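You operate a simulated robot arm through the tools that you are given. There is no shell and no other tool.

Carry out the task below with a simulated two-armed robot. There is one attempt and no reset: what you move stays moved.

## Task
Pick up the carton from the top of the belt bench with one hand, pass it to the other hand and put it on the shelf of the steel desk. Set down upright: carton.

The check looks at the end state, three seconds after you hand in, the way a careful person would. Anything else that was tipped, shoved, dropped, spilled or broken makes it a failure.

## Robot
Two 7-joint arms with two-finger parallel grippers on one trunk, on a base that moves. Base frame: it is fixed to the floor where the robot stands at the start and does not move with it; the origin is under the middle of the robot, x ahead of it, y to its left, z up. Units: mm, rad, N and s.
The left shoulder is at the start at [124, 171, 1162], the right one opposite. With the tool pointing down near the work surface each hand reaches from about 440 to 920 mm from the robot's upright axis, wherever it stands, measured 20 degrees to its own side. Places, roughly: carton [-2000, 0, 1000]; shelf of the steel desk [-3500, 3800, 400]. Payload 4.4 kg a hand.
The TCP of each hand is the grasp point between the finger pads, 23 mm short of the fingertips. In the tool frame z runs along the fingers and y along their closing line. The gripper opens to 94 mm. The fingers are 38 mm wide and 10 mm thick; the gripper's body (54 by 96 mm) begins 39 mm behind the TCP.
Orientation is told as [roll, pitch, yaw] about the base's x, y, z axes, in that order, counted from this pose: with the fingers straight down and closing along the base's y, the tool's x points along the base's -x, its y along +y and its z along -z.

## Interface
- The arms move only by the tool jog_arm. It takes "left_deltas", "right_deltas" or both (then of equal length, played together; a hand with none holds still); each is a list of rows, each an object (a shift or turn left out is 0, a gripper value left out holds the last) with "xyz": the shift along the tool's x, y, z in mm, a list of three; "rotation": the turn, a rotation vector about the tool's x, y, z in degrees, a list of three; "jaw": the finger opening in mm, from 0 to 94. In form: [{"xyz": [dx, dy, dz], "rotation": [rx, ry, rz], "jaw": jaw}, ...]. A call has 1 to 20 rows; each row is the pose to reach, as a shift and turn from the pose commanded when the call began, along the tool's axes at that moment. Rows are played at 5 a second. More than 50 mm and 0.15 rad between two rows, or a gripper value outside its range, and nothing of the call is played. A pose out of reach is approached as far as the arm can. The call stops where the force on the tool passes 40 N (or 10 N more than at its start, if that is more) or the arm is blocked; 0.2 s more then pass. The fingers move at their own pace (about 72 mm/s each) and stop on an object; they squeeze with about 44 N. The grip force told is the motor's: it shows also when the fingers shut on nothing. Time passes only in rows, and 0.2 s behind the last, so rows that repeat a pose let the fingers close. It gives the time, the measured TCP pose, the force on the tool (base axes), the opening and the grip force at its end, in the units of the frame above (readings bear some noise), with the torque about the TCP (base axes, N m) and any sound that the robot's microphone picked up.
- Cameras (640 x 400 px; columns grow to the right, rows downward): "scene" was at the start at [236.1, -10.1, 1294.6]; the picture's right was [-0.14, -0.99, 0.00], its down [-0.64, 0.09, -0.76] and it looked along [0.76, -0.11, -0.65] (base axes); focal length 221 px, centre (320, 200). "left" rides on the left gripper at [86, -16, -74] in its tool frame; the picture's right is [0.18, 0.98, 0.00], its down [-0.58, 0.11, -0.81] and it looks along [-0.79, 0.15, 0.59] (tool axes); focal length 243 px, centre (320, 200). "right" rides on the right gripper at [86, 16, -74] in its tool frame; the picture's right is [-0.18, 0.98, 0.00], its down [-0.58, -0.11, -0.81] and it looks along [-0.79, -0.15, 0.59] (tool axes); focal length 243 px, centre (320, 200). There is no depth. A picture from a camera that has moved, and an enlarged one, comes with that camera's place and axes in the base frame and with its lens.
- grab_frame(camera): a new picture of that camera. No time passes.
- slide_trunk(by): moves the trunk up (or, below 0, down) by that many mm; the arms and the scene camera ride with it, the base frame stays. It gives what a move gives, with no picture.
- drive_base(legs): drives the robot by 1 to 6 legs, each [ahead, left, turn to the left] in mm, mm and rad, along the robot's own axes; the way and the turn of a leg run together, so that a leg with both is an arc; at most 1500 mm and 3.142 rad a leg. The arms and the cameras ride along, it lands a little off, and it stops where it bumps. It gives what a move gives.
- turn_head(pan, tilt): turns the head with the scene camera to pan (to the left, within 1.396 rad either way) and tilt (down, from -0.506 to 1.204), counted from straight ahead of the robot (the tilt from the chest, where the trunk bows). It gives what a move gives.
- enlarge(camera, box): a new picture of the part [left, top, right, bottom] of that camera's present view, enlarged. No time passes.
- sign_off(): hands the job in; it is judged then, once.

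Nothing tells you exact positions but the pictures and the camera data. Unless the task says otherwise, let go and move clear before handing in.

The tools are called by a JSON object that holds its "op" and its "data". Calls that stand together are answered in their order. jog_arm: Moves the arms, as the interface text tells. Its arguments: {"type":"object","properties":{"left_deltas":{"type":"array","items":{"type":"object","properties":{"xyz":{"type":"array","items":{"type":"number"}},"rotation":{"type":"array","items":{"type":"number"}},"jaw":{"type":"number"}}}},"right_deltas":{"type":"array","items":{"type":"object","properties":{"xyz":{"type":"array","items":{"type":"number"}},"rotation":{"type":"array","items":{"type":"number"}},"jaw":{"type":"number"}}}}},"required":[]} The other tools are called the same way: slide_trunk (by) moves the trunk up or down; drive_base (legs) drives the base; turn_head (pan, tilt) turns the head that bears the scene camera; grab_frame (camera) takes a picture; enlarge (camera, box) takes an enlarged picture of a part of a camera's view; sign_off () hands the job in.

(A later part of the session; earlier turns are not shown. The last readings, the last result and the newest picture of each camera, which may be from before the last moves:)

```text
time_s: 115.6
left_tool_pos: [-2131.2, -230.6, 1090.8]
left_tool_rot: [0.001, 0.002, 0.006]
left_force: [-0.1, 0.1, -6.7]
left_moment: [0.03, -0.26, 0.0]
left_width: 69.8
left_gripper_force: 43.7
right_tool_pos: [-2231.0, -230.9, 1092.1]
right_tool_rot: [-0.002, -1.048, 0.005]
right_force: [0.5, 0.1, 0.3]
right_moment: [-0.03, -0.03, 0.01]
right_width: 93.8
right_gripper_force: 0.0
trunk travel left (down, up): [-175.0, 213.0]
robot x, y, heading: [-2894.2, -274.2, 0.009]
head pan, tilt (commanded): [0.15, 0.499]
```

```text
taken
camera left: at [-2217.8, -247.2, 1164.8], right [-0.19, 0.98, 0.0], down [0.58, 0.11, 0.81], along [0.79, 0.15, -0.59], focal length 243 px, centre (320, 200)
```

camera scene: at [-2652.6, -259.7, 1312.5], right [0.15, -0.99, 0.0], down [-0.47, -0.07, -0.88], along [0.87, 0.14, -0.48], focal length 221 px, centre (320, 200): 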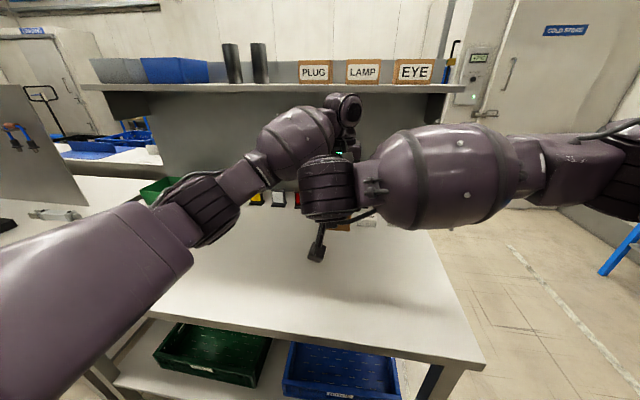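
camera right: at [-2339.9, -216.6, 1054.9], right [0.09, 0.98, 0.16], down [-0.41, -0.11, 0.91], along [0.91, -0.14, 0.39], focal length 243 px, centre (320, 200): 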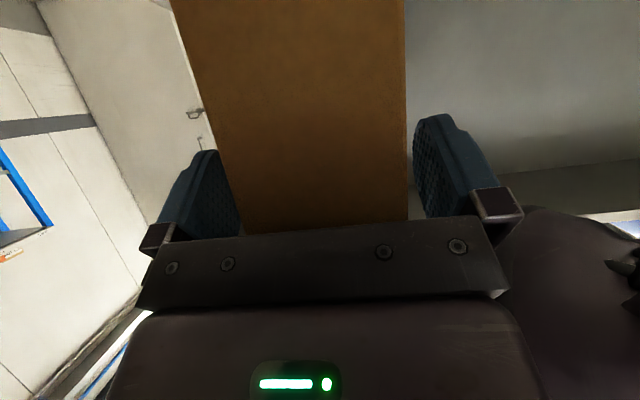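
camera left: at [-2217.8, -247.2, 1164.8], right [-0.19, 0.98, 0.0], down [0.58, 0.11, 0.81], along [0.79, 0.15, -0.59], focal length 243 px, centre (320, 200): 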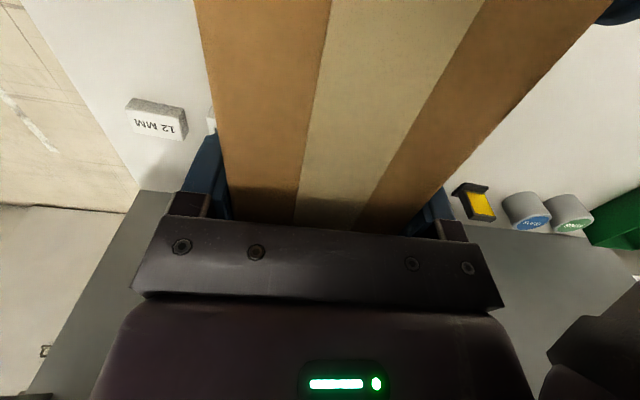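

Fingers are either side of the carton end, no contact. Closing the right jaws.

{"op": "jog_arm", "data": {"right_deltas": [{"jaw": 30}, {"jaw": 30}, {"jaw": 30}, {"jaw": 30}, {"jaw": 30}, {"jaw": 30}]}}

{"op": "grab_frame", "data": {"camera": "right"}}

{"op": "grab_frame", "data": {"camera": "left"}}

```text
time_s: 117.0
left_tool_pos: [-2132.2, -228.4, 1091.1]
left_tool_rot: [0.0, 0.002, 0.004]
left_force: [-4.7, -12.2, -4.4]
left_moment: [0.15, 0.19, 1.74]
left_width: 69.8
left_gripper_force: 44.2
right_tool_pos: [-2231.0, -230.5, 1092.9]
right_tool_rot: [-0.001, -1.047, 0.005]
right_force: [4.7, 13.3, 0.1]
right_moment: [-0.14, -0.15, -0.42]
right_width: 70.0
right_gripper_force: 43.7
trunk travel left (down, up): [-175.0, 213.0]
robot x, y, heading: [-2892.6, -276.1, 0.005]
head pan, tilt (commanded): [0.15, 0.499]
```

```text
taken
camera right: at [-2340.1, -216.3, 1054.9], right [0.09, 0.98, 0.16], down [-0.41, -0.11, 0.91], along [0.91, -0.14, 0.39], focal length 243 px, centre (320, 200)
```

right: 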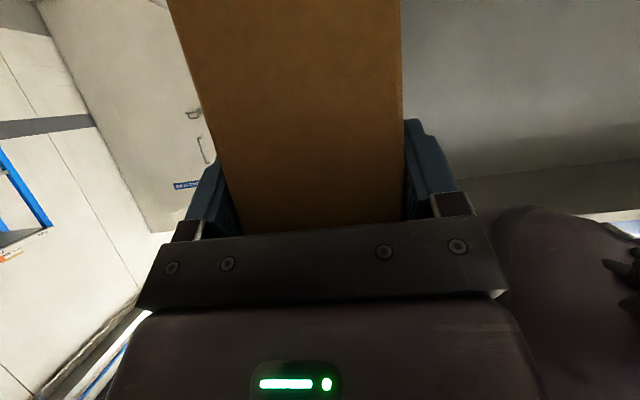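

```text
taken
camera left: at [-2217.9, -247.6, 1164.9], right [-0.19, 0.98, 0.0], down [0.58, 0.11, 0.81], along [0.79, 0.15, -0.59], focal length 243 px, centre (320, 200)
```

left: 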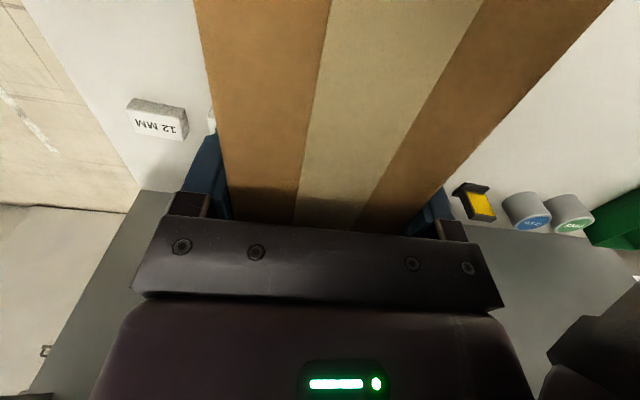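

Both hands now hold the carton (70 mm each, ~44 N), with about 13 N of sideways internal load. I'll relax that by nudging the right hand slightly in +y.

{"op": "jog_arm", "data": {"right_deltas": [{"xyz": [0, 0.7, 0]}, {"xyz": [0, 1.4, 0]}, {"xyz": [0, 1.4, 0]}]}}

```text
time_s: 117.8
left_tool_pos: [-2131.9, -229.8, 1090.3]
left_tool_rot: [0.0, 0.002, 0.002]
left_force: [-14.4, -4.0, -5.9]
left_moment: [-0.64, -1.1, -0.31]
left_width: 69.8
left_gripper_force: 44.0
right_tool_pos: [-2232.3, -231.7, 1092.0]
right_tool_rot: [0.001, -1.047, 0.005]
right_force: [14.1, 3.8, 0.5]
right_moment: [0.68, 0.89, 0.77]
right_width: 69.8
right_gripper_force: 44.1
trunk travel left (down, up): [-175.0, 213.0]
robot x, y, heading: [-2896.5, -275.3, 0.009]
head pan, tilt (commanded): [0.15, 0.499]
```

There's small residual internal load, which is fine. To test the right-hand-only grip safely, I'll lower both hands together until the carton is just above the bench before releasing the left.

{"op": "jog_arm", "data": {"left_deltas": [{"xyz": [0, 0, 2]}, {"xyz": [0, 0, 5]}, {"xyz": [0, 0, 9]}, {"xyz": [0, 0, 13]}, {"xyz": [0, 0, 17]}, {"xyz": [0, 0, 21]}, {"xyz": [0, 0, 25]}, {"xyz": [0, 0, 29]}, {"xyz": [0, 0, 33]}, {"xyz": [0, 0, 37]}, {"xyz": [0, 0, 41]}, {"xyz": [0, 0, 45]}, {"xyz": [0, 0, 49]}, {"xyz": [0, 0, 53]}, {"xyz": [0, 0, 57]}, {"xyz": [0, 0, 61]}, {"xyz": [0, 0, 65]}, {"xyz": [0, 0, 68]}, {"xyz": [0, 0, 70]}, {"xyz": [0, 0, 70]}], "right_deltas": [{"xyz": [1.73, 0, 1]}, {"xyz": [4.33, 0, 2.5]}, {"xyz": [7.79, 0, 4.5]}, {"xyz": [11.26, 0, 6.5]}, {"xyz": [14.72, 0, 8.5]}, {"xyz": [18.19, 0, 10.5]}, {"xyz": [21.65, 0, 12.5]}, {"xyz": [25.11, 0, 14.5]}, {"xyz": [28.58, 0, 16.5]}, {"xyz": [32.04, 0, 18.5]}, {"xyz": [35.51, 0, 20.5]}, {"xyz": [38.97, 0, 22.5]}, {"xyz": [42.44, 0, 24.5]}, {"xyz": [45.9, 0, 26.5]}, {"xyz": [49.36, 0, 28.5]}, {"xyz": [52.83, 0, 30.5]}, {"xyz": [56.29, 0, 32.5]}, {"xyz": [58.89, 0, 34]}, {"xyz": [60.62, 0, 35]}, {"xyz": [60.62, 0, 35]}]}}

{"op": "grab_frame", "data": {"camera": "left"}}

{"op": "grab_frame", "data": {"camera": "right"}}

```text
time_s: 122.0
left_tool_pos: [-2131.7, -230.6, 1021.1]
left_tool_rot: [-0.001, 0.003, 0.005]
left_force: [-5.6, 0.1, -9.9]
left_moment: [-0.22, -1.28, -0.35]
left_width: 70.1
left_gripper_force: 44.0
right_tool_pos: [-2232.2, -230.4, 1022.9]
right_tool_rot: [0.0, -1.048, 0.005]
right_force: [5.7, -0.5, 4.4]
right_moment: [0.21, 0.61, 0.33]
right_width: 69.8
right_gripper_force: 43.4
trunk travel left (down, up): [-175.0, 213.0]
robot x, y, heading: [-2890.1, -274.4, 0.007]
head pan, tilt (commanded): [0.15, 0.499]
```

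```text
taken
camera left: at [-2218.6, -247.8, 1094.7], right [-0.19, 0.98, 0.0], down [0.58, 0.11, 0.81], along [0.79, 0.15, -0.59], focal length 243 px, centre (320, 200)
```

left: 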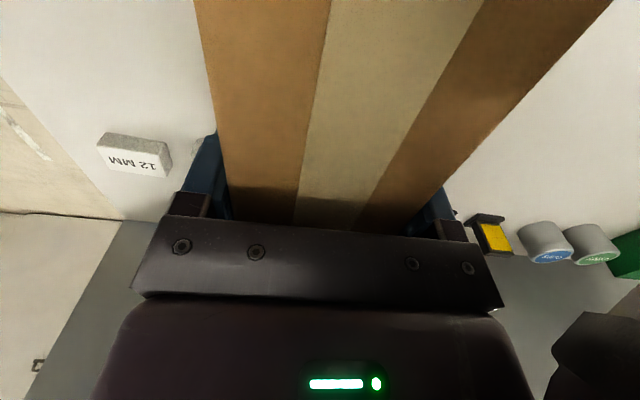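

```text
taken
camera right: at [-2341.1, -216.2, 984.7], right [0.09, 0.98, 0.16], down [-0.41, -0.11, 0.91], along [0.91, -0.14, 0.39], focal length 243 px, centre (320, 200)
```

right: 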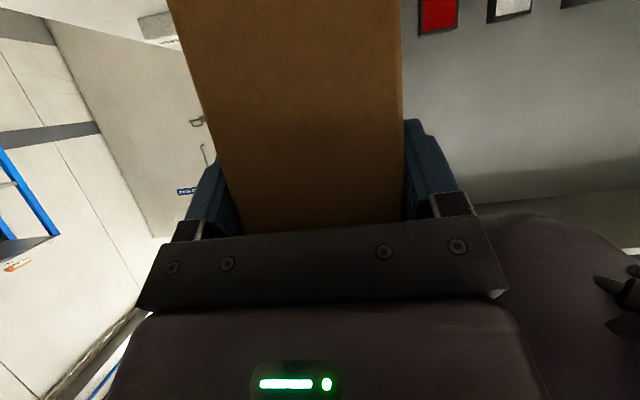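

Coordinated lowering works well with no slip. Continuing 77 mm down to leave about 10 mm above the bench.

{"op": "jog_arm", "data": {"left_deltas": [{"xyz": [0, 0, 2]}, {"xyz": [0, 0, 5]}, {"xyz": [0, 0, 9]}, {"xyz": [0, 0, 14]}, {"xyz": [0, 0, 19]}, {"xyz": [0, 0, 24]}, {"xyz": [0, 0, 29]}, {"xyz": [0, 0, 34]}, {"xyz": [0, 0, 39]}, {"xyz": [0, 0, 44]}, {"xyz": [0, 0, 49]}, {"xyz": [0, 0, 54]}, {"xyz": [0, 0, 59]}, {"xyz": [0, 0, 64]}, {"xyz": [0, 0, 68]}, {"xyz": [0, 0, 72]}, {"xyz": [0, 0, 75]}, {"xyz": [0, 0, 77]}, {"xyz": [0, 0, 77]}], "right_deltas": [{"xyz": [1.73, 0, 1]}, {"xyz": [4.33, 0, 2.5]}, {"xyz": [7.79, 0, 4.5]}, {"xyz": [12.12, 0, 7]}, {"xyz": [16.45, 0, 9.5]}, {"xyz": [20.78, 0, 12]}, {"xyz": [25.11, 0, 14.5]}, {"xyz": [29.44, 0, 17]}, {"xyz": [33.77, 0, 19.5]}, {"xyz": [38.11, 0, 22]}, {"xyz": [42.44, 0, 24.5]}, {"xyz": [46.77, 0, 27]}, {"xyz": [51.1, 0, 29.5]}, {"xyz": [55.43, 0, 32]}, {"xyz": [58.89, 0, 34]}, {"xyz": [62.35, 0, 36]}, {"xyz": [64.95, 0, 37.5]}, {"xyz": [66.68, 0, 38.5]}, {"xyz": [66.68, 0, 38.5]}]}}

{"op": "grab_frame", "data": {"camera": "right"}}

{"op": "grab_frame", "data": {"camera": "scene"}}

```text
time_s: 126.0
left_tool_pos: [-2133.0, -231.2, 945.1]
left_tool_rot: [-0.002, 0.001, 0.003]
left_force: [6.2, -5.4, -4.3]
left_moment: [-0.03, -1.48, 0.2]
left_width: 70.1
left_gripper_force: 44.4
right_tool_pos: [-2232.0, -230.8, 945.3]
right_tool_rot: [0.0, -1.045, 0.005]
right_force: [-6.8, 4.7, -0.1]
right_moment: [-0.02, 1.52, 0.3]
right_width: 69.7
right_gripper_force: 44.1
trunk travel left (down, up): [-175.0, 213.0]
robot x, y, heading: [-2894.3, -276.5, 0.005]
head pan, tilt (commanded): [0.15, 0.499]
```

```text
taken
camera right: at [-2340.8, -215.9, 908.5], right [0.09, 0.98, 0.16], down [-0.41, -0.11, 0.91], along [0.91, -0.14, 0.39], focal length 243 px, centre (320, 200)
```

right: 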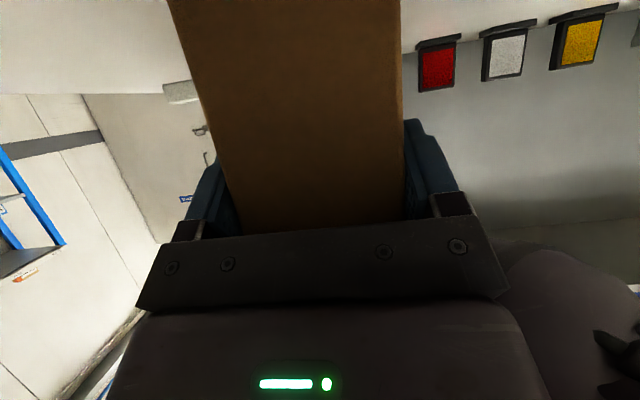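

```text
taken
camera scene: at [-2652.5, -259.7, 1312.4], right [0.15, -0.99, 0.0], down [-0.47, -0.07, -0.88], along [0.87, 0.14, -0.48], focal length 221 px, centre (320, 200)
```

scene: 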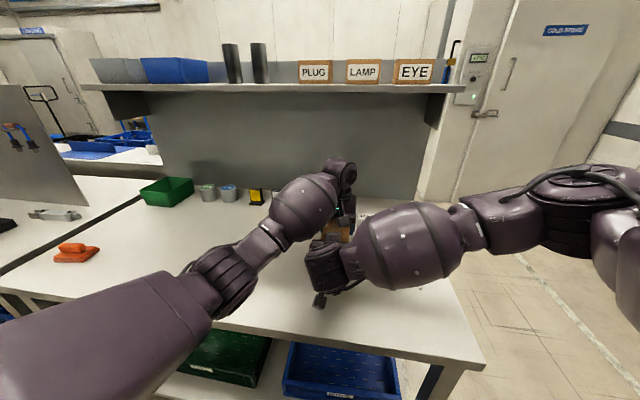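

The two-hand hold easily carries 1.5 N·m, so the right grip should manage alone. Carton is ~10 mm above the bench; releasing the left hand now.

{"op": "jog_arm", "data": {"left_deltas": [{"jaw": 94}, {"jaw": 94}, {"jaw": 94}, {"jaw": 94}]}}

{"op": "grab_frame", "data": {"camera": "left"}}

{"op": "grab_frame", "data": {"camera": "right"}}

```text
time_s: 127.0
left_tool_pos: [-2131.9, -230.3, 944.7]
left_tool_rot: [0.001, 0.001, 0.006]
left_force: [-0.6, 0.4, 0.3]
left_moment: [0.03, 0.0, 0.0]
left_width: 94.0
left_gripper_force: 0.1
right_tool_pos: [-2232.9, -230.0, 946.0]
right_tool_rot: [0.0, -1.047, 0.005]
right_force: [0.0, -0.3, 0.4]
right_moment: [0.01, 0.38, 0.0]
right_width: 69.9
right_gripper_force: 44.0
trunk travel left (down, up): [-175.0, 213.0]
robot x, y, heading: [-2896.0, -277.1, 0.01]
head pan, tilt (commanded): [0.15, 0.499]
```

```text
taken
camera left: at [-2218.3, -247.2, 1018.5], right [-0.19, 0.98, 0.0], down [0.58, 0.11, 0.81], along [0.79, 0.15, -0.59], focal length 243 px, centre (320, 200)
```

left: 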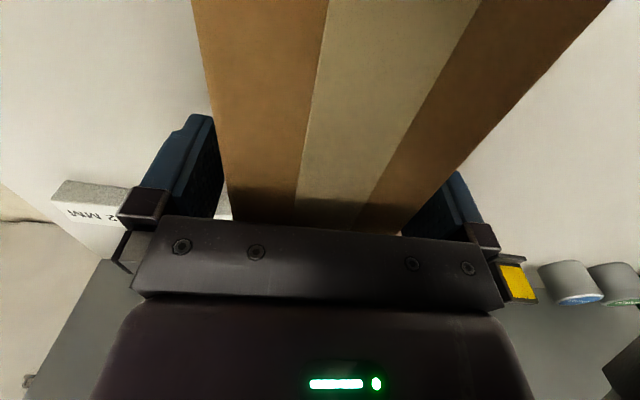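

```text
taken
camera right: at [-2340.9, -216.0, 908.6], right [0.09, 0.98, 0.16], down [-0.41, -0.11, 0.91], along [0.91, -0.14, 0.39], focal length 243 px, centre (320, 200)
```

right: 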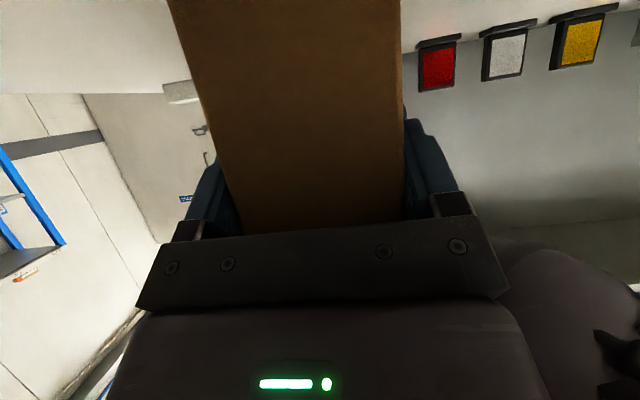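

The left jaws are open, but the right force reading looks odd (≈0 N vertical with 0.38 N·m). I'll hold a moment and re-check before moving anything.

{"op": "jog_arm", "data": {"right_deltas": [{"xyz": [0, 0, 0]}, {"xyz": [0, 0, 0]}]}}

{"op": "enlarge", "data": {"camera": "scene", "box": [260, 150, 420, 310]}}

{"op": "enlarge", "data": {"camera": "left", "box": [100, 0, 640, 260]}}

```text
time_s: 127.6
left_tool_pos: [-2132.7, -229.7, 945.3]
left_tool_rot: [-0.001, 0.002, 0.006]
left_force: [-0.1, -0.6, -0.4]
left_moment: [0.03, 0.0, 0.0]
left_width: 94.1
left_gripper_force: 0.1
right_tool_pos: [-2233.2, -231.5, 947.6]
right_tool_rot: [0.001, -1.047, 0.006]
right_force: [0.0, 0.0, -0.5]
right_moment: [-0.02, 0.35, 0.03]
right_width: 70.0
right_gripper_force: 44.3
trunk travel left (down, up): [-175.0, 213.0]
robot x, y, heading: [-2894.8, -275.8, 0.004]
head pan, tilt (commanded): [0.15, 0.499]
```

```text
2.50 times, centred on (340, 230) of scene
camera zoom: at [-2652.5, -259.7, 1312.4], right [0.15, -0.99, 0.0], down [-0.47, -0.07, -0.88], along [0.87, 0.14, -0.48], focal length 552 px, centre (270, 125)
```

zoom: 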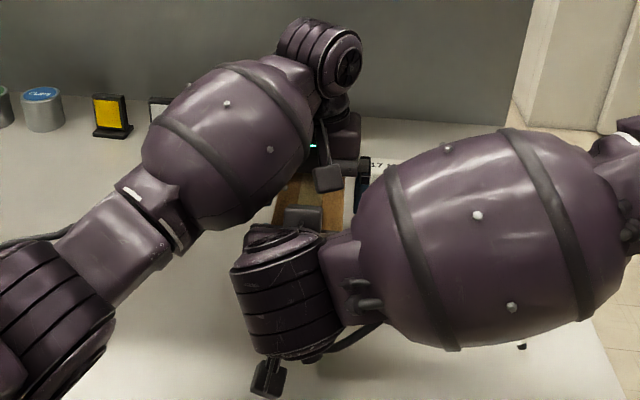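

```text
1.19 times, centred on (370, 130) of left
camera zoom: at [-2218.3, -247.2, 1018.5], right [-0.19, 0.98, 0.0], down [0.58, 0.11, 0.81], along [0.79, 0.15, -0.59], focal length 288 px, centre (261, 283)
```

zoom: 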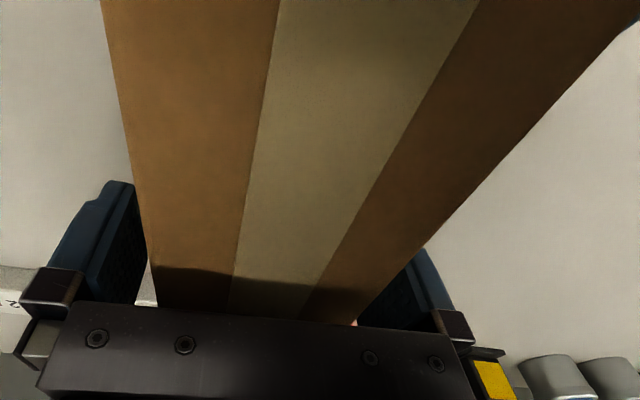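

I'll raise the left hand straight up clear of the carton, then lift the right hand slightly and re-read the forces.

{"op": "jog_arm", "data": {"left_deltas": [{"xyz": [0, 0, -10]}, {"xyz": [0, 0, -25]}, {"xyz": [0, 0, -45]}, {"xyz": [0, 0, -70]}, {"xyz": [0, 0, -100]}, {"xyz": [0, 0, -130]}, {"xyz": [0, 0, -130]}]}}

{"op": "grab_frame", "data": {"camera": "left"}}

{"op": "grab_frame", "data": {"camera": "scene"}}

```text
time_s: 129.2
left_tool_pos: [-2132.6, -230.6, 1072.1]
left_tool_rot: [0.0, 0.002, 0.005]
left_force: [-1.7, -0.8, 0.1]
left_moment: [-0.03, 0.06, 0.01]
left_width: 94.1
left_gripper_force: 0.1
right_tool_pos: [-2232.6, -230.4, 945.6]
right_tool_rot: [0.0, -1.044, 0.004]
right_force: [0.1, -0.5, -0.8]
right_moment: [-0.03, 0.39, 0.01]
right_width: 69.8
right_gripper_force: 44.1
trunk travel left (down, up): [-175.0, 213.0]
robot x, y, heading: [-2894.5, -275.6, 0.007]
head pan, tilt (commanded): [0.15, 0.499]
```

```text
taken
camera left: at [-2218.9, -248.2, 1146.8], right [-0.19, 0.98, 0.0], down [0.58, 0.11, 0.8], along [0.79, 0.15, -0.59], focal length 243 px, centre (320, 200)
```

left: 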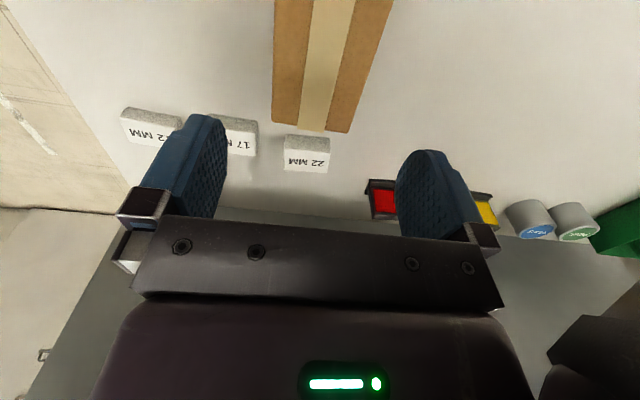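

```text
taken
camera scene: at [-2651.7, -259.6, 1312.1], right [0.15, -0.99, 0.0], down [-0.47, -0.07, -0.88], along [0.87, 0.14, -0.48], focal length 221 px, centre (320, 200)
```

scene: 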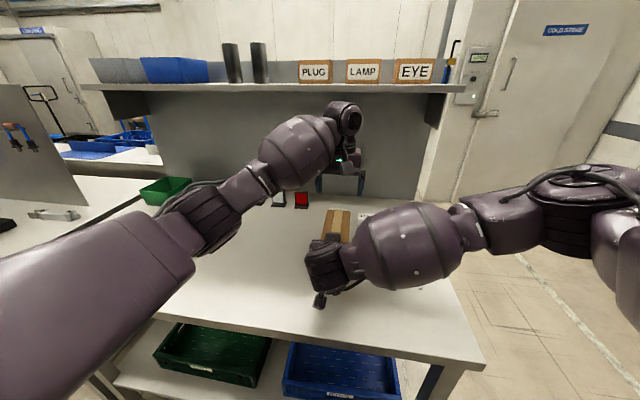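

The right hand alone holds the carton level. Lifting slowly with the right hand and re-checking.

{"op": "jog_arm", "data": {"right_deltas": [{"xyz": [-1.73, 0, -1]}, {"xyz": [-4.33, 0, -2.5]}, {"xyz": [-7.79, 0, -4.5]}, {"xyz": [-11.26, 0, -6.5]}, {"xyz": [-14.72, 0, -8.5]}, {"xyz": [-18.19, 0, -10.5]}, {"xyz": [-21.65, 0, -12.5]}, {"xyz": [-24.25, 0, -14]}, {"xyz": [-25.98, 0, -15]}, {"xyz": [-25.98, 0, -15]}]}}

{"op": "grab_frame", "data": {"camera": "right"}}

{"op": "grab_frame", "data": {"camera": "left"}}

```text
time_s: 131.4
left_tool_pos: [-2134.4, -230.9, 1073.1]
left_tool_rot: [0.003, 0.002, 0.006]
left_force: [0.6, 0.3, 0.8]
left_moment: [0.01, -0.01, 0.02]
left_width: 94.0
left_gripper_force: 0.2
right_tool_pos: [-2233.9, -230.5, 975.8]
right_tool_rot: [-0.001, -1.047, 0.004]
right_force: [0.2, -0.6, 0.6]
right_moment: [0.03, 0.42, -0.01]
right_width: 69.8
right_gripper_force: 44.0
trunk travel left (down, up): [-175.0, 213.0]
robot x, y, heading: [-2893.7, -274.0, -0.0]
head pan, tilt (commanded): [0.15, 0.499]
```

```text
taken
camera right: at [-2341.3, -215.6, 937.3], right [0.09, 0.98, 0.16], down [-0.41, -0.11, 0.91], along [0.91, -0.14, 0.39], focal length 243 px, centre (320, 200)
```

right: 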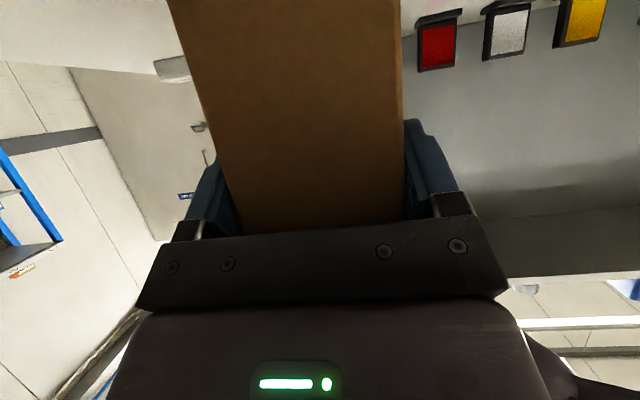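

```text
taken
camera left: at [-2219.5, -248.5, 1147.5], right [-0.19, 0.98, 0.0], down [0.58, 0.11, 0.81], along [0.79, 0.15, -0.59], focal length 243 px, centre (320, 200)
```

left: 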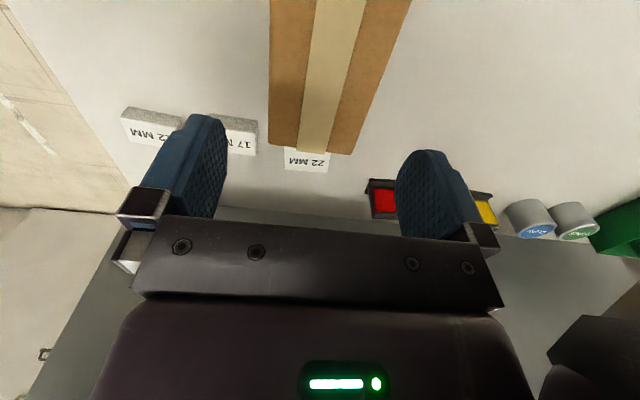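

Right-hand grip is holding with no slip. Now I'll move the left hand away to its rest position, then raise the carton for travel.

{"op": "jog_arm", "data": {"left_deltas": [{"xyz": [0, 40, -10]}, {"xyz": [0, 80, -20]}, {"xyz": [20, 120, -30]}, {"xyz": [55, 150, -45]}, {"xyz": [95, 175, -60]}, {"xyz": [135, 190, -60]}, {"xyz": [175, 200, -60]}, {"xyz": [215, 200, -60]}, {"xyz": [215, 200, -60]}]}}

{"op": "jog_arm", "data": {"right_deltas": [{"xyz": [-1.73, 0, -1]}, {"xyz": [-4.33, 0, -2.5]}, {"xyz": [-8.66, 0, -5]}, {"xyz": [-13, 0, -7.5]}, {"xyz": [-17.3, 0, -10]}, {"xyz": [-21.65, 0, -12.5]}, {"xyz": [-26, 0, -15]}, {"xyz": [-30.3, 0, -17.5]}, {"xyz": [-34.6, 0, -20]}, {"xyz": [-39, 0, -22.5]}, {"xyz": [-43.3, 0, -25]}, {"xyz": [-47.6, 0, -27.5]}, {"xyz": [-52, 0, -30]}, {"xyz": [-56.3, 0, -32.5]}, {"xyz": [-60.6, 0, -35]}, {"xyz": [-65, 0, -37.5]}, {"xyz": [-69.3, 0, -40]}, {"xyz": [-73.6, 0, -42.5]}, {"xyz": [-77.9, 0, -45]}, {"xyz": [-77.9, 0, -45]}]}}

{"op": "grab_frame", "data": {"camera": "scene"}}

{"op": "grab_frame", "data": {"camera": "right"}}

```text
time_s: 133.4
left_tool_pos: [-2348.9, -33.5, 1134.7]
left_tool_rot: [0.001, 0.003, 0.006]
left_force: [0.0, 0.0, 0.2]
left_moment: [-0.07, -0.01, -0.01]
left_width: 93.8
left_gripper_force: 0.0
right_tool_pos: [-2233.1, -230.6, 974.1]
right_tool_rot: [-0.001, -1.047, 0.005]
right_force: [-0.1, -0.3, -0.6]
right_moment: [-0.03, 0.37, 0.02]
right_width: 70.1
right_gripper_force: 44.2
trunk travel left (down, up): [-175.0, 213.0]
robot x, y, heading: [-2894.0, -276.0, 0.007]
head pan, tilt (commanded): [0.15, 0.499]
```

```text
time_s: 137.6
left_tool_pos: [-2348.1, -32.9, 1134.2]
left_tool_rot: [0.003, 0.002, 0.007]
left_force: [0.2, 0.3, -0.3]
left_moment: [-0.01, -0.01, 0.03]
left_width: 94.0
left_gripper_force: 0.1
right_tool_pos: [-2233.0, -229.1, 1065.6]
right_tool_rot: [-0.002, -1.047, 0.006]
right_force: [0.1, -0.5, -0.8]
right_moment: [-0.01, 0.38, 0.02]
right_width: 69.9
right_gripper_force: 43.6
trunk travel left (down, up): [-175.0, 213.0]
robot x, y, heading: [-2892.4, -271.9, 0.007]
head pan, tilt (commanded): [0.15, 0.499]
```

```text
taken
camera scene: at [-2652.4, -259.7, 1312.4], right [0.15, -0.99, 0.0], down [-0.47, -0.07, -0.88], along [0.87, 0.14, -0.48], focal length 221 px, centre (320, 200)
```

scene: 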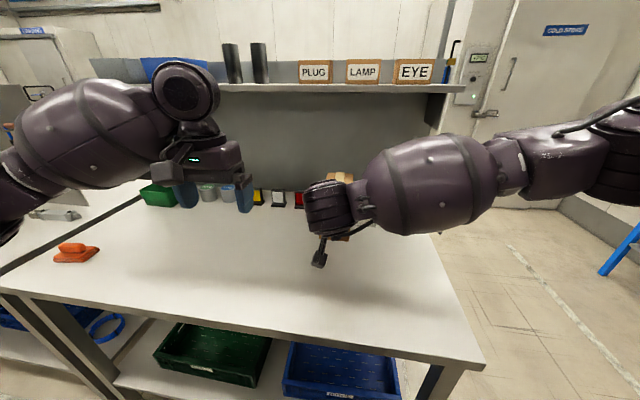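

```text
taken
camera right: at [-2341.6, -215.8, 1027.8], right [0.09, 0.98, 0.16], down [-0.41, -0.11, 0.91], along [0.91, -0.14, 0.39], focal length 243 px, centre (320, 200)
```

right: 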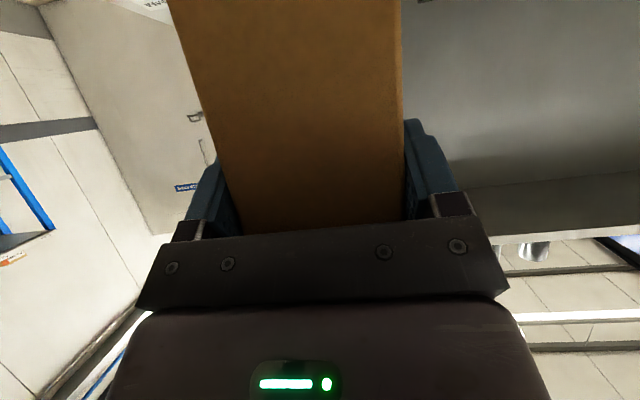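

Carton is held stably. Raising it another 60 mm for travel clearance, then backing off from the bench a little to check that the base motion doesn't disturb it.

{"op": "jog_arm", "data": {"right_deltas": [{"xyz": [-2.6, 0, -1.5]}, {"xyz": [-6.9, 0, -4]}, {"xyz": [-12.1, 0, -7]}, {"xyz": [-17.3, 0, -10]}, {"xyz": [-22.5, 0, -13]}, {"xyz": [-27.7, 0, -16]}, {"xyz": [-32.9, 0, -19]}, {"xyz": [-38.1, 0, -22]}, {"xyz": [-43.3, 0, -25]}, {"xyz": [-47.6, 0, -27.5]}, {"xyz": [-50.2, 0, -29]}, {"xyz": [-52, 0, -30]}, {"xyz": [-52, 0, -30]}]}}

{"op": "drive_base", "data": {"legs": [[-100, 0, 0]]}}

{"op": "grab_frame", "data": {"camera": "right"}}

{"op": "grab_frame", "data": {"camera": "scene"}}

```text
time_s: 140.4
left_tool_pos: [-2348.8, -34.7, 1134.5]
left_tool_rot: [0.0, 0.002, 0.004]
left_force: [-0.1, 0.1, 0.4]
left_moment: [-0.01, -0.04, 0.0]
left_width: 94.1
left_gripper_force: 0.0
right_tool_pos: [-2233.0, -231.6, 1126.7]
right_tool_rot: [-0.001, -1.047, 0.005]
right_force: [0.0, -0.6, -6.3]
right_moment: [-0.02, 0.4, 0.03]
right_width: 70.0
right_gripper_force: 43.9
trunk travel left (down, up): [-175.0, 213.0]
robot x, y, heading: [-2893.2, -276.3, 0.004]
head pan, tilt (commanded): [0.15, 0.499]
```

```text
time_s: 141.6
left_tool_pos: [-2445.1, -35.1, 1134.6]
left_tool_rot: [0.001, 0.002, 0.003]
left_force: [-1.1, 0.2, -0.4]
left_moment: [-0.01, -0.02, -0.04]
left_width: 94.0
left_gripper_force: 0.1
right_tool_pos: [-2330.2, -232.5, 1125.6]
right_tool_rot: [0.0, -1.047, 0.004]
right_force: [0.2, -0.4, -6.1]
right_moment: [0.01, 0.4, 0.04]
right_width: 70.0
right_gripper_force: 44.4
trunk travel left (down, up): [-175.0, 213.0]
robot x, y, heading: [-2992.9, -276.9, 0.005]
head pan, tilt (commanded): [0.15, 0.499]
```

```text
taken
camera right: at [-2438.3, -217.5, 1088.1], right [0.09, 0.98, 0.16], down [-0.41, -0.11, 0.91], along [0.91, -0.15, 0.39], focal length 243 px, centre (320, 200)
```

right: 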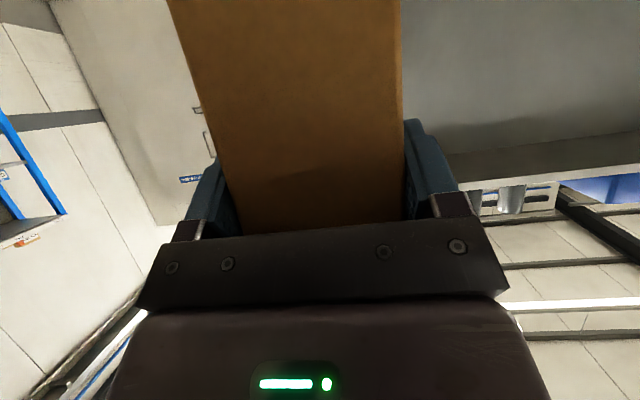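

```text
taken
camera scene: at [-2749.5, -260.6, 1312.3], right [0.15, -0.99, 0.0], down [-0.47, -0.07, -0.88], along [0.87, 0.13, -0.48], focal length 221 px, centre (320, 200)
```

scene: 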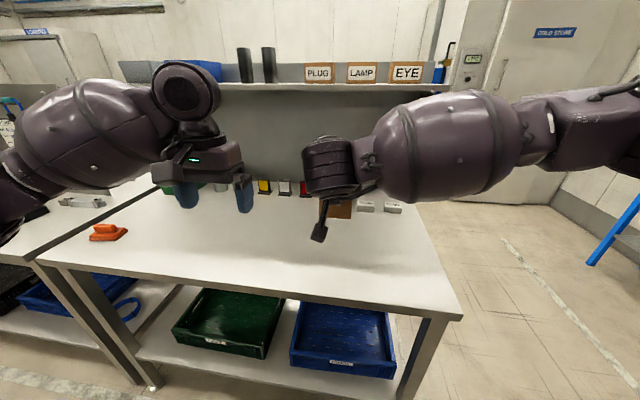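

Weight reading is normal (-6.3 N) and the carton is steady after the base move. Turning left to face +y.

{"op": "drive_base", "data": {"legs": [[0, 0, 0.8], [0, 0, 0.77]]}}

{"op": "turn_head", "data": {"pan": 0.0, "tilt": 0.4}}

{"op": "grab_frame", "data": {"camera": "scene"}}

{"op": "grab_frame", "data": {"camera": "right"}}

```text
time_s: 146.1
left_tool_pos: [-3230.6, 271.9, 1135.2]
left_tool_rot: [0.002, 0.001, 1.57]
left_force: [0.3, -0.1, -0.7]
left_moment: [-0.03, 0.02, -0.01]
left_width: 93.9
left_gripper_force: 0.1
right_tool_pos: [-3031.6, 385.3, 1126.1]
right_tool_rot: [-0.003, -1.045, 1.57]
right_force: [-0.2, -0.8, -5.9]
right_moment: [-0.36, 0.0, -0.08]
right_width: 70.0
right_gripper_force: 44.2
trunk travel left (down, up): [-175.0, 213.0]
robot x, y, heading: [-2992.6, -277.8, 1.57]
head pan, tilt (commanded): [0.15, 0.499]
```

```text
time_s: 146.8
left_tool_pos: [-3230.5, 271.3, 1135.7]
left_tool_rot: [-0.001, 0.0, 1.568]
left_force: [-1.1, 0.2, -0.1]
left_moment: [0.02, -0.01, 0.04]
left_width: 93.9
left_gripper_force: 0.2
right_tool_pos: [-3032.8, 386.2, 1126.1]
right_tool_rot: [-0.001, -1.046, 1.57]
right_force: [0.3, 0.1, -6.0]
right_moment: [-0.36, -0.03, 0.0]
right_width: 69.7
right_gripper_force: 44.5
trunk travel left (down, up): [-175.0, 213.0]
robot x, y, heading: [-2991.6, -278.5, 1.568]
head pan, tilt (commanded): [0.0, 0.4]
```

```text
taken
camera scene: at [-2991.9, -28.9, 1321.5], right [1.0, 0.0, 0.0], down [0.0, -0.39, -0.92], along [0.0, 0.92, -0.39], focal length 221 px, centre (320, 200)
```

scene: 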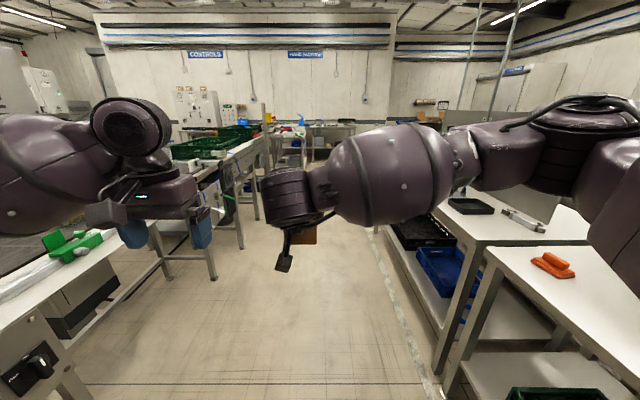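

```text
taken
camera right: at [-3049.0, 277.3, 1088.0], right [-0.98, 0.09, 0.16], down [0.11, -0.41, 0.91], along [0.15, 0.91, 0.39], focal length 243 px, centre (320, 200)
```

right: 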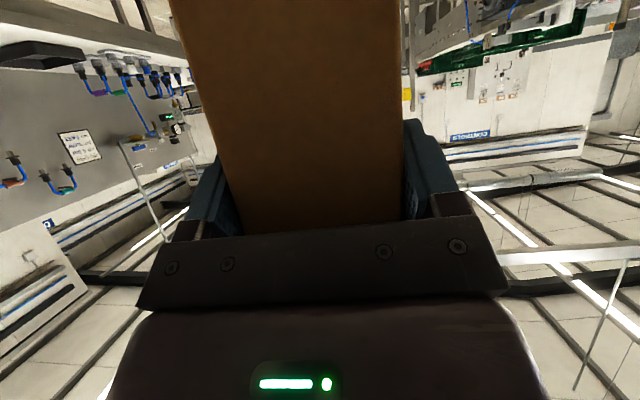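

Facing +y down the aisle with the carton steady. Driving forward in stages.

{"op": "drive_base", "data": {"legs": [[1200, 0, 0]]}}

{"op": "grab_frame", "data": {"camera": "scene"}}

{"op": "grab_frame", "data": {"camera": "right"}}

```text
time_s: 152.9
left_tool_pos: [-3214.5, 1487.6, 1134.4]
left_tool_rot: [0.0, 0.001, 1.558]
left_force: [-0.5, 0.1, 1.0]
left_moment: [0.02, -0.02, 0.0]
left_width: 94.1
left_gripper_force: 0.2
right_tool_pos: [-3014.6, 1599.3, 1126.1]
right_tool_rot: [-0.001, -1.046, 1.555]
right_force: [0.1, -0.8, -4.9]
right_moment: [-0.41, 0.02, 0.02]
right_width: 69.7
right_gripper_force: 44.0
trunk travel left (down, up): [-175.0, 213.0]
robot x, y, heading: [-2980.9, 935.4, 1.557]
head pan, tilt (commanded): [0.0, 0.4]
```

```text
taken
camera scene: at [-2979.3, 1184.3, 1321.6], right [1.0, -0.01, 0.0], down [-0.01, -0.39, -0.92], along [0.01, 0.92, -0.39], focal length 221 px, centre (320, 200)
```

scene: 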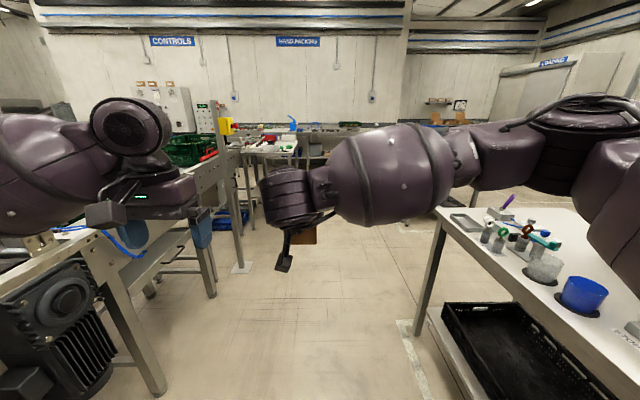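

```text
taken
camera right: at [-3032.8, 1491.1, 1088.2], right [-0.98, 0.11, 0.16], down [0.1, -0.41, 0.91], along [0.16, 0.91, 0.39], focal length 243 px, centre (320, 200)
```

right: 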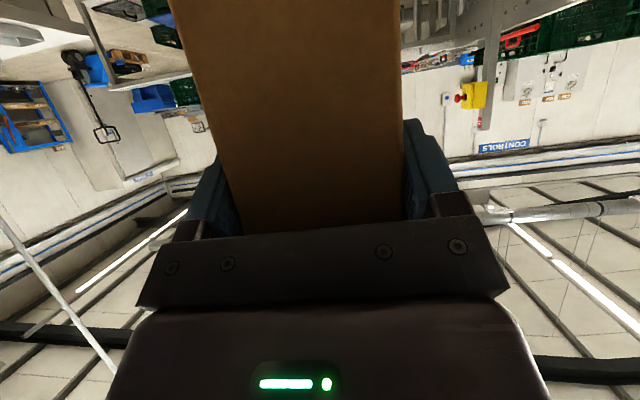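

Still steady. The right-hand bench ends around y ≈ 2110; continuing past it, then looking right and left.

{"op": "drive_base", "data": {"legs": [[1250, 0, 0]]}}

{"op": "turn_head", "data": {"pan": -0.8, "tilt": 0.5}}

{"op": "grab_frame", "data": {"camera": "scene"}}

{"op": "turn_head", "data": {"pan": 0.4, "tilt": 0.5}}

{"op": "grab_frame", "data": {"camera": "scene"}}

```text
time_s: 159.4
left_tool_pos: [-3218.2, 2773.8, 1134.9]
left_tool_rot: [0.001, 0.002, 1.577]
left_force: [0.4, 0.0, 0.1]
left_moment: [-0.01, 0.0, 0.03]
left_width: 94.0
left_gripper_force: 0.2
right_tool_pos: [-3020.3, 2889.6, 1124.7]
right_tool_rot: [-0.002, -1.046, 1.577]
right_force: [-0.5, -0.6, -6.2]
right_moment: [-0.39, 0.04, -0.01]
right_width: 69.6
right_gripper_force: 43.8
trunk travel left (down, up): [-175.0, 213.0]
robot x, y, heading: [-2978.0, 2221.5, 1.575]
head pan, tilt (commanded): [0.0, 0.4]
```

```text
time_s: 160.5
left_tool_pos: [-3218.6, 2774.4, 1134.8]
left_tool_rot: [0.001, 0.002, 1.577]
left_force: [0.8, 0.4, -0.6]
left_moment: [0.0, -0.03, -0.01]
left_width: 93.9
left_gripper_force: 0.0
right_tool_pos: [-3021.0, 2889.9, 1124.7]
right_tool_rot: [-0.001, -1.045, 1.578]
right_force: [-0.2, -0.2, -6.3]
right_moment: [-0.41, -0.01, -0.01]
right_width: 69.8
right_gripper_force: 44.0
trunk travel left (down, up): [-175.0, 213.0]
robot x, y, heading: [-2975.6, 2227.3, 1.576]
head pan, tilt (commanded): [-0.799, 0.499]
```

```text
taken
camera scene: at [-2912.5, 2446.1, 1312.4], right [0.7, -0.71, 0.0], down [-0.34, -0.34, -0.88], along [0.63, 0.62, -0.48], focal length 221 px, centre (320, 200)
```

scene: 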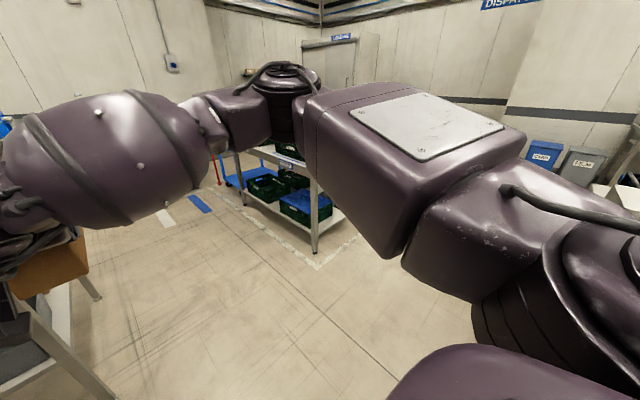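

```text
time_s: 161.9
left_tool_pos: [-3218.6, 2773.9, 1136.0]
left_tool_rot: [0.0, 0.001, 1.575]
left_force: [-1.2, -0.1, -0.1]
left_moment: [0.01, 0.0, 0.05]
left_width: 94.3
left_gripper_force: 0.0
right_tool_pos: [-3022.1, 2889.2, 1126.0]
right_tool_rot: [-0.002, -1.046, 1.577]
right_force: [-0.4, -0.1, -7.1]
right_moment: [-0.39, 0.01, 0.0]
right_width: 69.8
right_gripper_force: 45.1
trunk travel left (down, up): [-175.0, 213.0]
robot x, y, heading: [-2978.3, 2226.7, 1.574]
head pan, tilt (commanded): [0.4, 0.499]
```

```text
taken
camera scene: at [-3013.1, 2465.9, 1312.4], right [0.92, 0.39, 0.0], down [0.19, -0.44, -0.88], along [-0.34, 0.81, -0.48], focal length 221 px, centre (320, 200)
```

scene: 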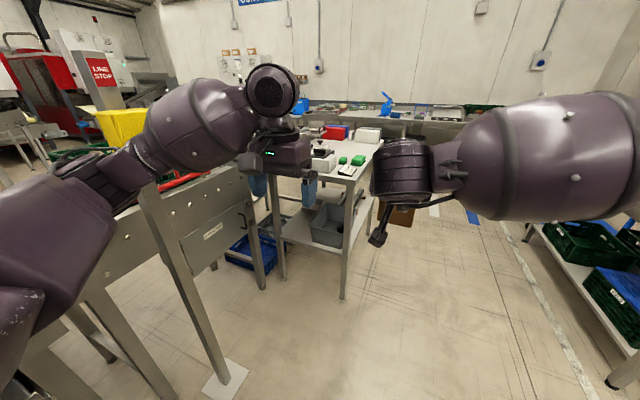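

Now I can see the steel desk: legs near (-3237, 3445), shelf at z ≈ 380–400 with a gray bin toward its front (-y) part. I'll move past on its +x side to about (-2340, 3800) before turning to face it.

{"op": "drive_base", "data": {"legs": [[400, 0, 0], [500, -640, 0]]}}

{"op": "turn_head", "data": {"pan": 0.8, "tilt": 0.6}}

{"op": "grab_frame", "data": {"camera": "scene"}}

{"op": "grab_frame", "data": {"camera": "right"}}

```text
time_s: 163.3
left_tool_pos: [-3225.5, 2872.9, 1133.8]
left_tool_rot: [0.004, 0.011, 1.604]
left_force: [0.0, -0.3, -0.9]
left_moment: [0.0, 0.04, -0.01]
left_width: 94.0
left_gripper_force: 0.0
right_tool_pos: [-3025.0, 2990.9, 1129.6]
right_tool_rot: [0.001, -1.049, 1.587]
right_force: [0.5, -0.5, -5.7]
right_moment: [-0.36, -0.01, 0.05]
right_width: 69.9
right_gripper_force: 43.8
trunk travel left (down, up): [-175.0, 213.0]
robot x, y, heading: [-2975.1, 2333.2, 1.59]
head pan, tilt (commanded): [0.4, 0.499]
stopped in leg 1: the robot was blocked; the commanded pose is now the measured one
```

```text
time_s: 164.2
left_tool_pos: [-3224.9, 2872.0, 1134.7]
left_tool_rot: [0.003, 0.01, 1.598]
left_force: [0.1, -0.4, 0.1]
left_moment: [0.01, 0.02, -0.02]
left_width: 94.4
left_gripper_force: 0.0
right_tool_pos: [-3022.8, 2990.5, 1130.3]
right_tool_rot: [0.003, -1.051, 1.584]
right_force: [-1.0, -0.1, -6.9]
right_moment: [-0.39, 0.01, -0.02]
right_width: 69.8
right_gripper_force: 44.0
trunk travel left (down, up): [-175.0, 213.0]
robot x, y, heading: [-2971.3, 2337.3, 1.586]
head pan, tilt (commanded): [0.799, 0.6]
```

```text
taken
camera scene: at [-3039.1, 2542.0, 1305.6], right [0.69, 0.73, 0.0], down [0.41, -0.38, -0.83], along [-0.6, 0.57, -0.56], focal length 221 px, centre (320, 200)
```

scene: 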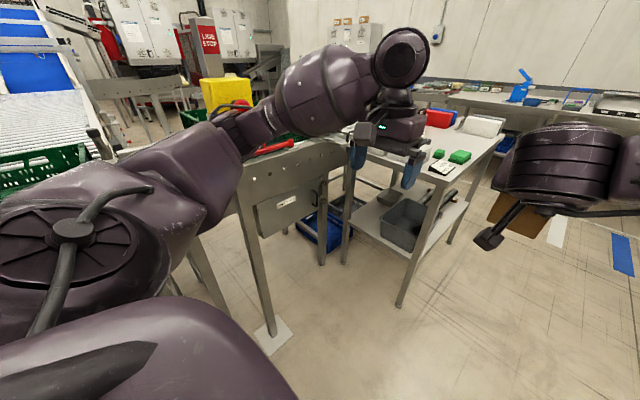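

```text
taken
camera right: at [-3038.8, 2881.2, 1092.1], right [-0.98, 0.08, 0.16], down [0.12, -0.41, 0.9], along [0.14, 0.91, 0.4], focal length 243 px, centre (320, 200)
```

right: 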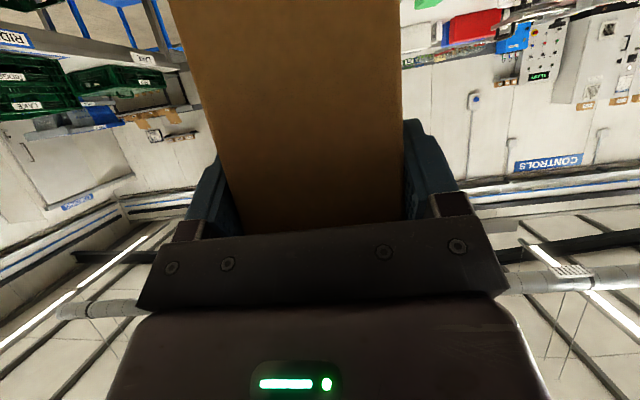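

The drive was blocked after ~100 mm — probably my left elbow against the post with the yellow stop box. I'll look closely before moving.

{"op": "enlarge", "data": {"camera": "scene", "box": [160, 40, 340, 180]}}

{"op": "turn_head", "data": {"pan": 1.35, "tilt": 0.3}}

{"op": "grab_frame", "data": {"camera": "scene"}}

{"op": "grab_frame", "data": {"camera": "left"}}

```text
2.86 times, centred on (250, 110) of scene
camera zoom: at [-3039.1, 2542.0, 1305.6], right [0.69, 0.73, 0.0], down [0.41, -0.38, -0.83], along [-0.6, 0.57, -0.56], focal length 630 px, centre (520, 457)
```

zoom: 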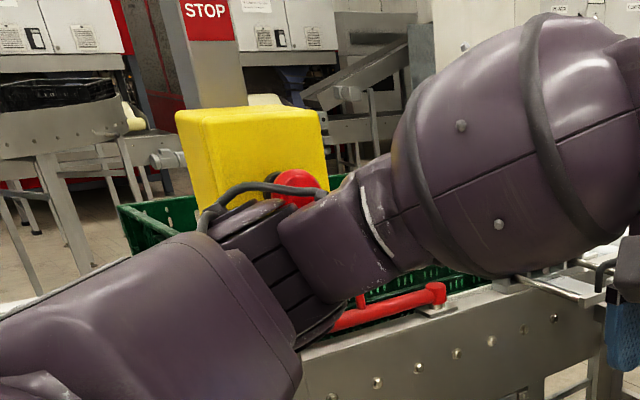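

```text
time_s: 165.1
left_tool_pos: [-3224.2, 2872.0, 1135.0]
left_tool_rot: [0.003, 0.007, 1.599]
left_force: [0.5, -0.2, -0.4]
left_moment: [0.01, -0.01, 0.0]
left_width: 94.1
left_gripper_force: 0.0
right_tool_pos: [-3023.6, 2989.7, 1130.3]
right_tool_rot: [0.002, -1.053, 1.583]
right_force: [-0.8, -0.3, -5.9]
right_moment: [-0.4, -0.01, -0.01]
right_width: 69.9
right_gripper_force: 44.1
trunk travel left (down, up): [-175.0, 213.0]
robot x, y, heading: [-2975.9, 2336.3, 1.587]
head pan, tilt (commanded): [1.349, 0.3]
```

```text
taken
camera scene: at [-3066.2, 2500.1, 1332.7], right [0.21, 0.98, 0.01], down [0.29, -0.05, -0.96], along [-0.94, 0.2, -0.29], focal length 221 px, centre (320, 200)
```

scene: 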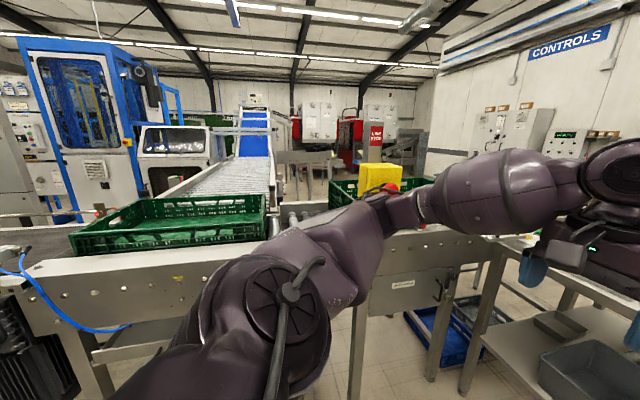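

```text
taken
camera left: at [-3205.7, 2786.1, 1209.0], right [-0.98, -0.21, 0.0], down [-0.12, 0.58, 0.8], along [-0.17, 0.78, -0.6], focal length 243 px, centre (320, 200)
```

left: 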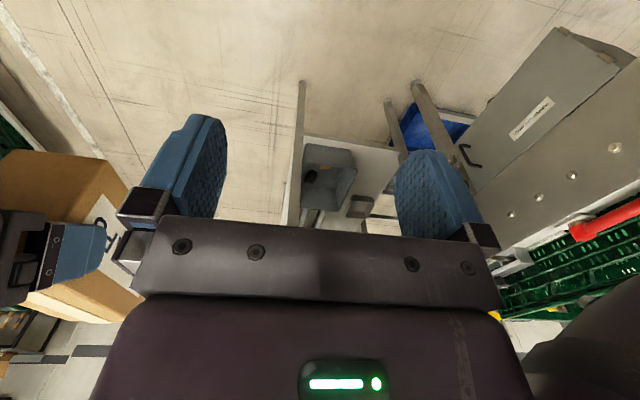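

The left elbow was touching the yellow stop box. Backing off, then shifting right before going forward again.

{"op": "drive_base", "data": {"legs": [[-70, 0, 0], [0, -170, 0]]}}

{"op": "grab_frame", "data": {"camera": "scene"}}

{"op": "grab_frame", "data": {"camera": "right"}}

```text
time_s: 167.8
left_tool_pos: [-3060.2, 2813.8, 1129.4]
left_tool_rot: [0.001, 0.017, 1.594]
left_force: [0.9, 0.6, -0.6]
left_moment: [-0.03, 0.03, 0.04]
left_width: 94.1
left_gripper_force: 0.1
right_tool_pos: [-2860.2, 2931.5, 1123.4]
right_tool_rot: [-0.004, -1.042, 1.585]
right_force: [0.3, -0.6, -5.7]
right_moment: [-0.44, 0.01, 0.0]
right_width: 70.1
right_gripper_force: 43.7
trunk travel left (down, up): [-175.0, 213.0]
robot x, y, heading: [-2807.9, 2271.4, 1.582]
head pan, tilt (commanded): [1.349, 0.3]
```

```text
taken
camera scene: at [-2902.4, 2444.1, 1330.9], right [0.21, 0.98, 0.0], down [0.29, -0.06, -0.96], along [-0.93, 0.2, -0.3], focal length 221 px, centre (320, 200)
```

scene: 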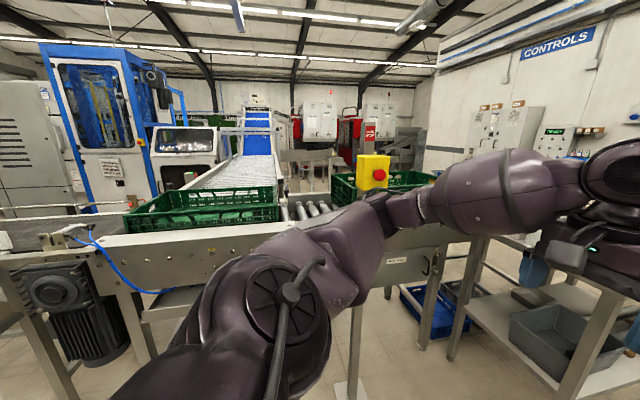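

```text
taken
camera right: at [-2873.9, 2822.8, 1086.7], right [-0.98, 0.08, 0.16], down [0.11, -0.4, 0.91], along [0.14, 0.91, 0.39], focal length 243 px, centre (320, 200)
```

right: 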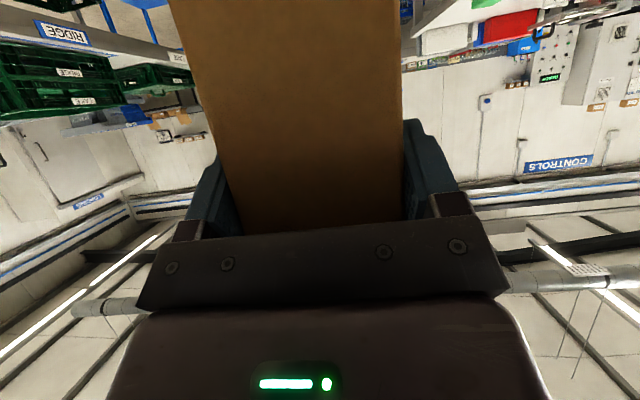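

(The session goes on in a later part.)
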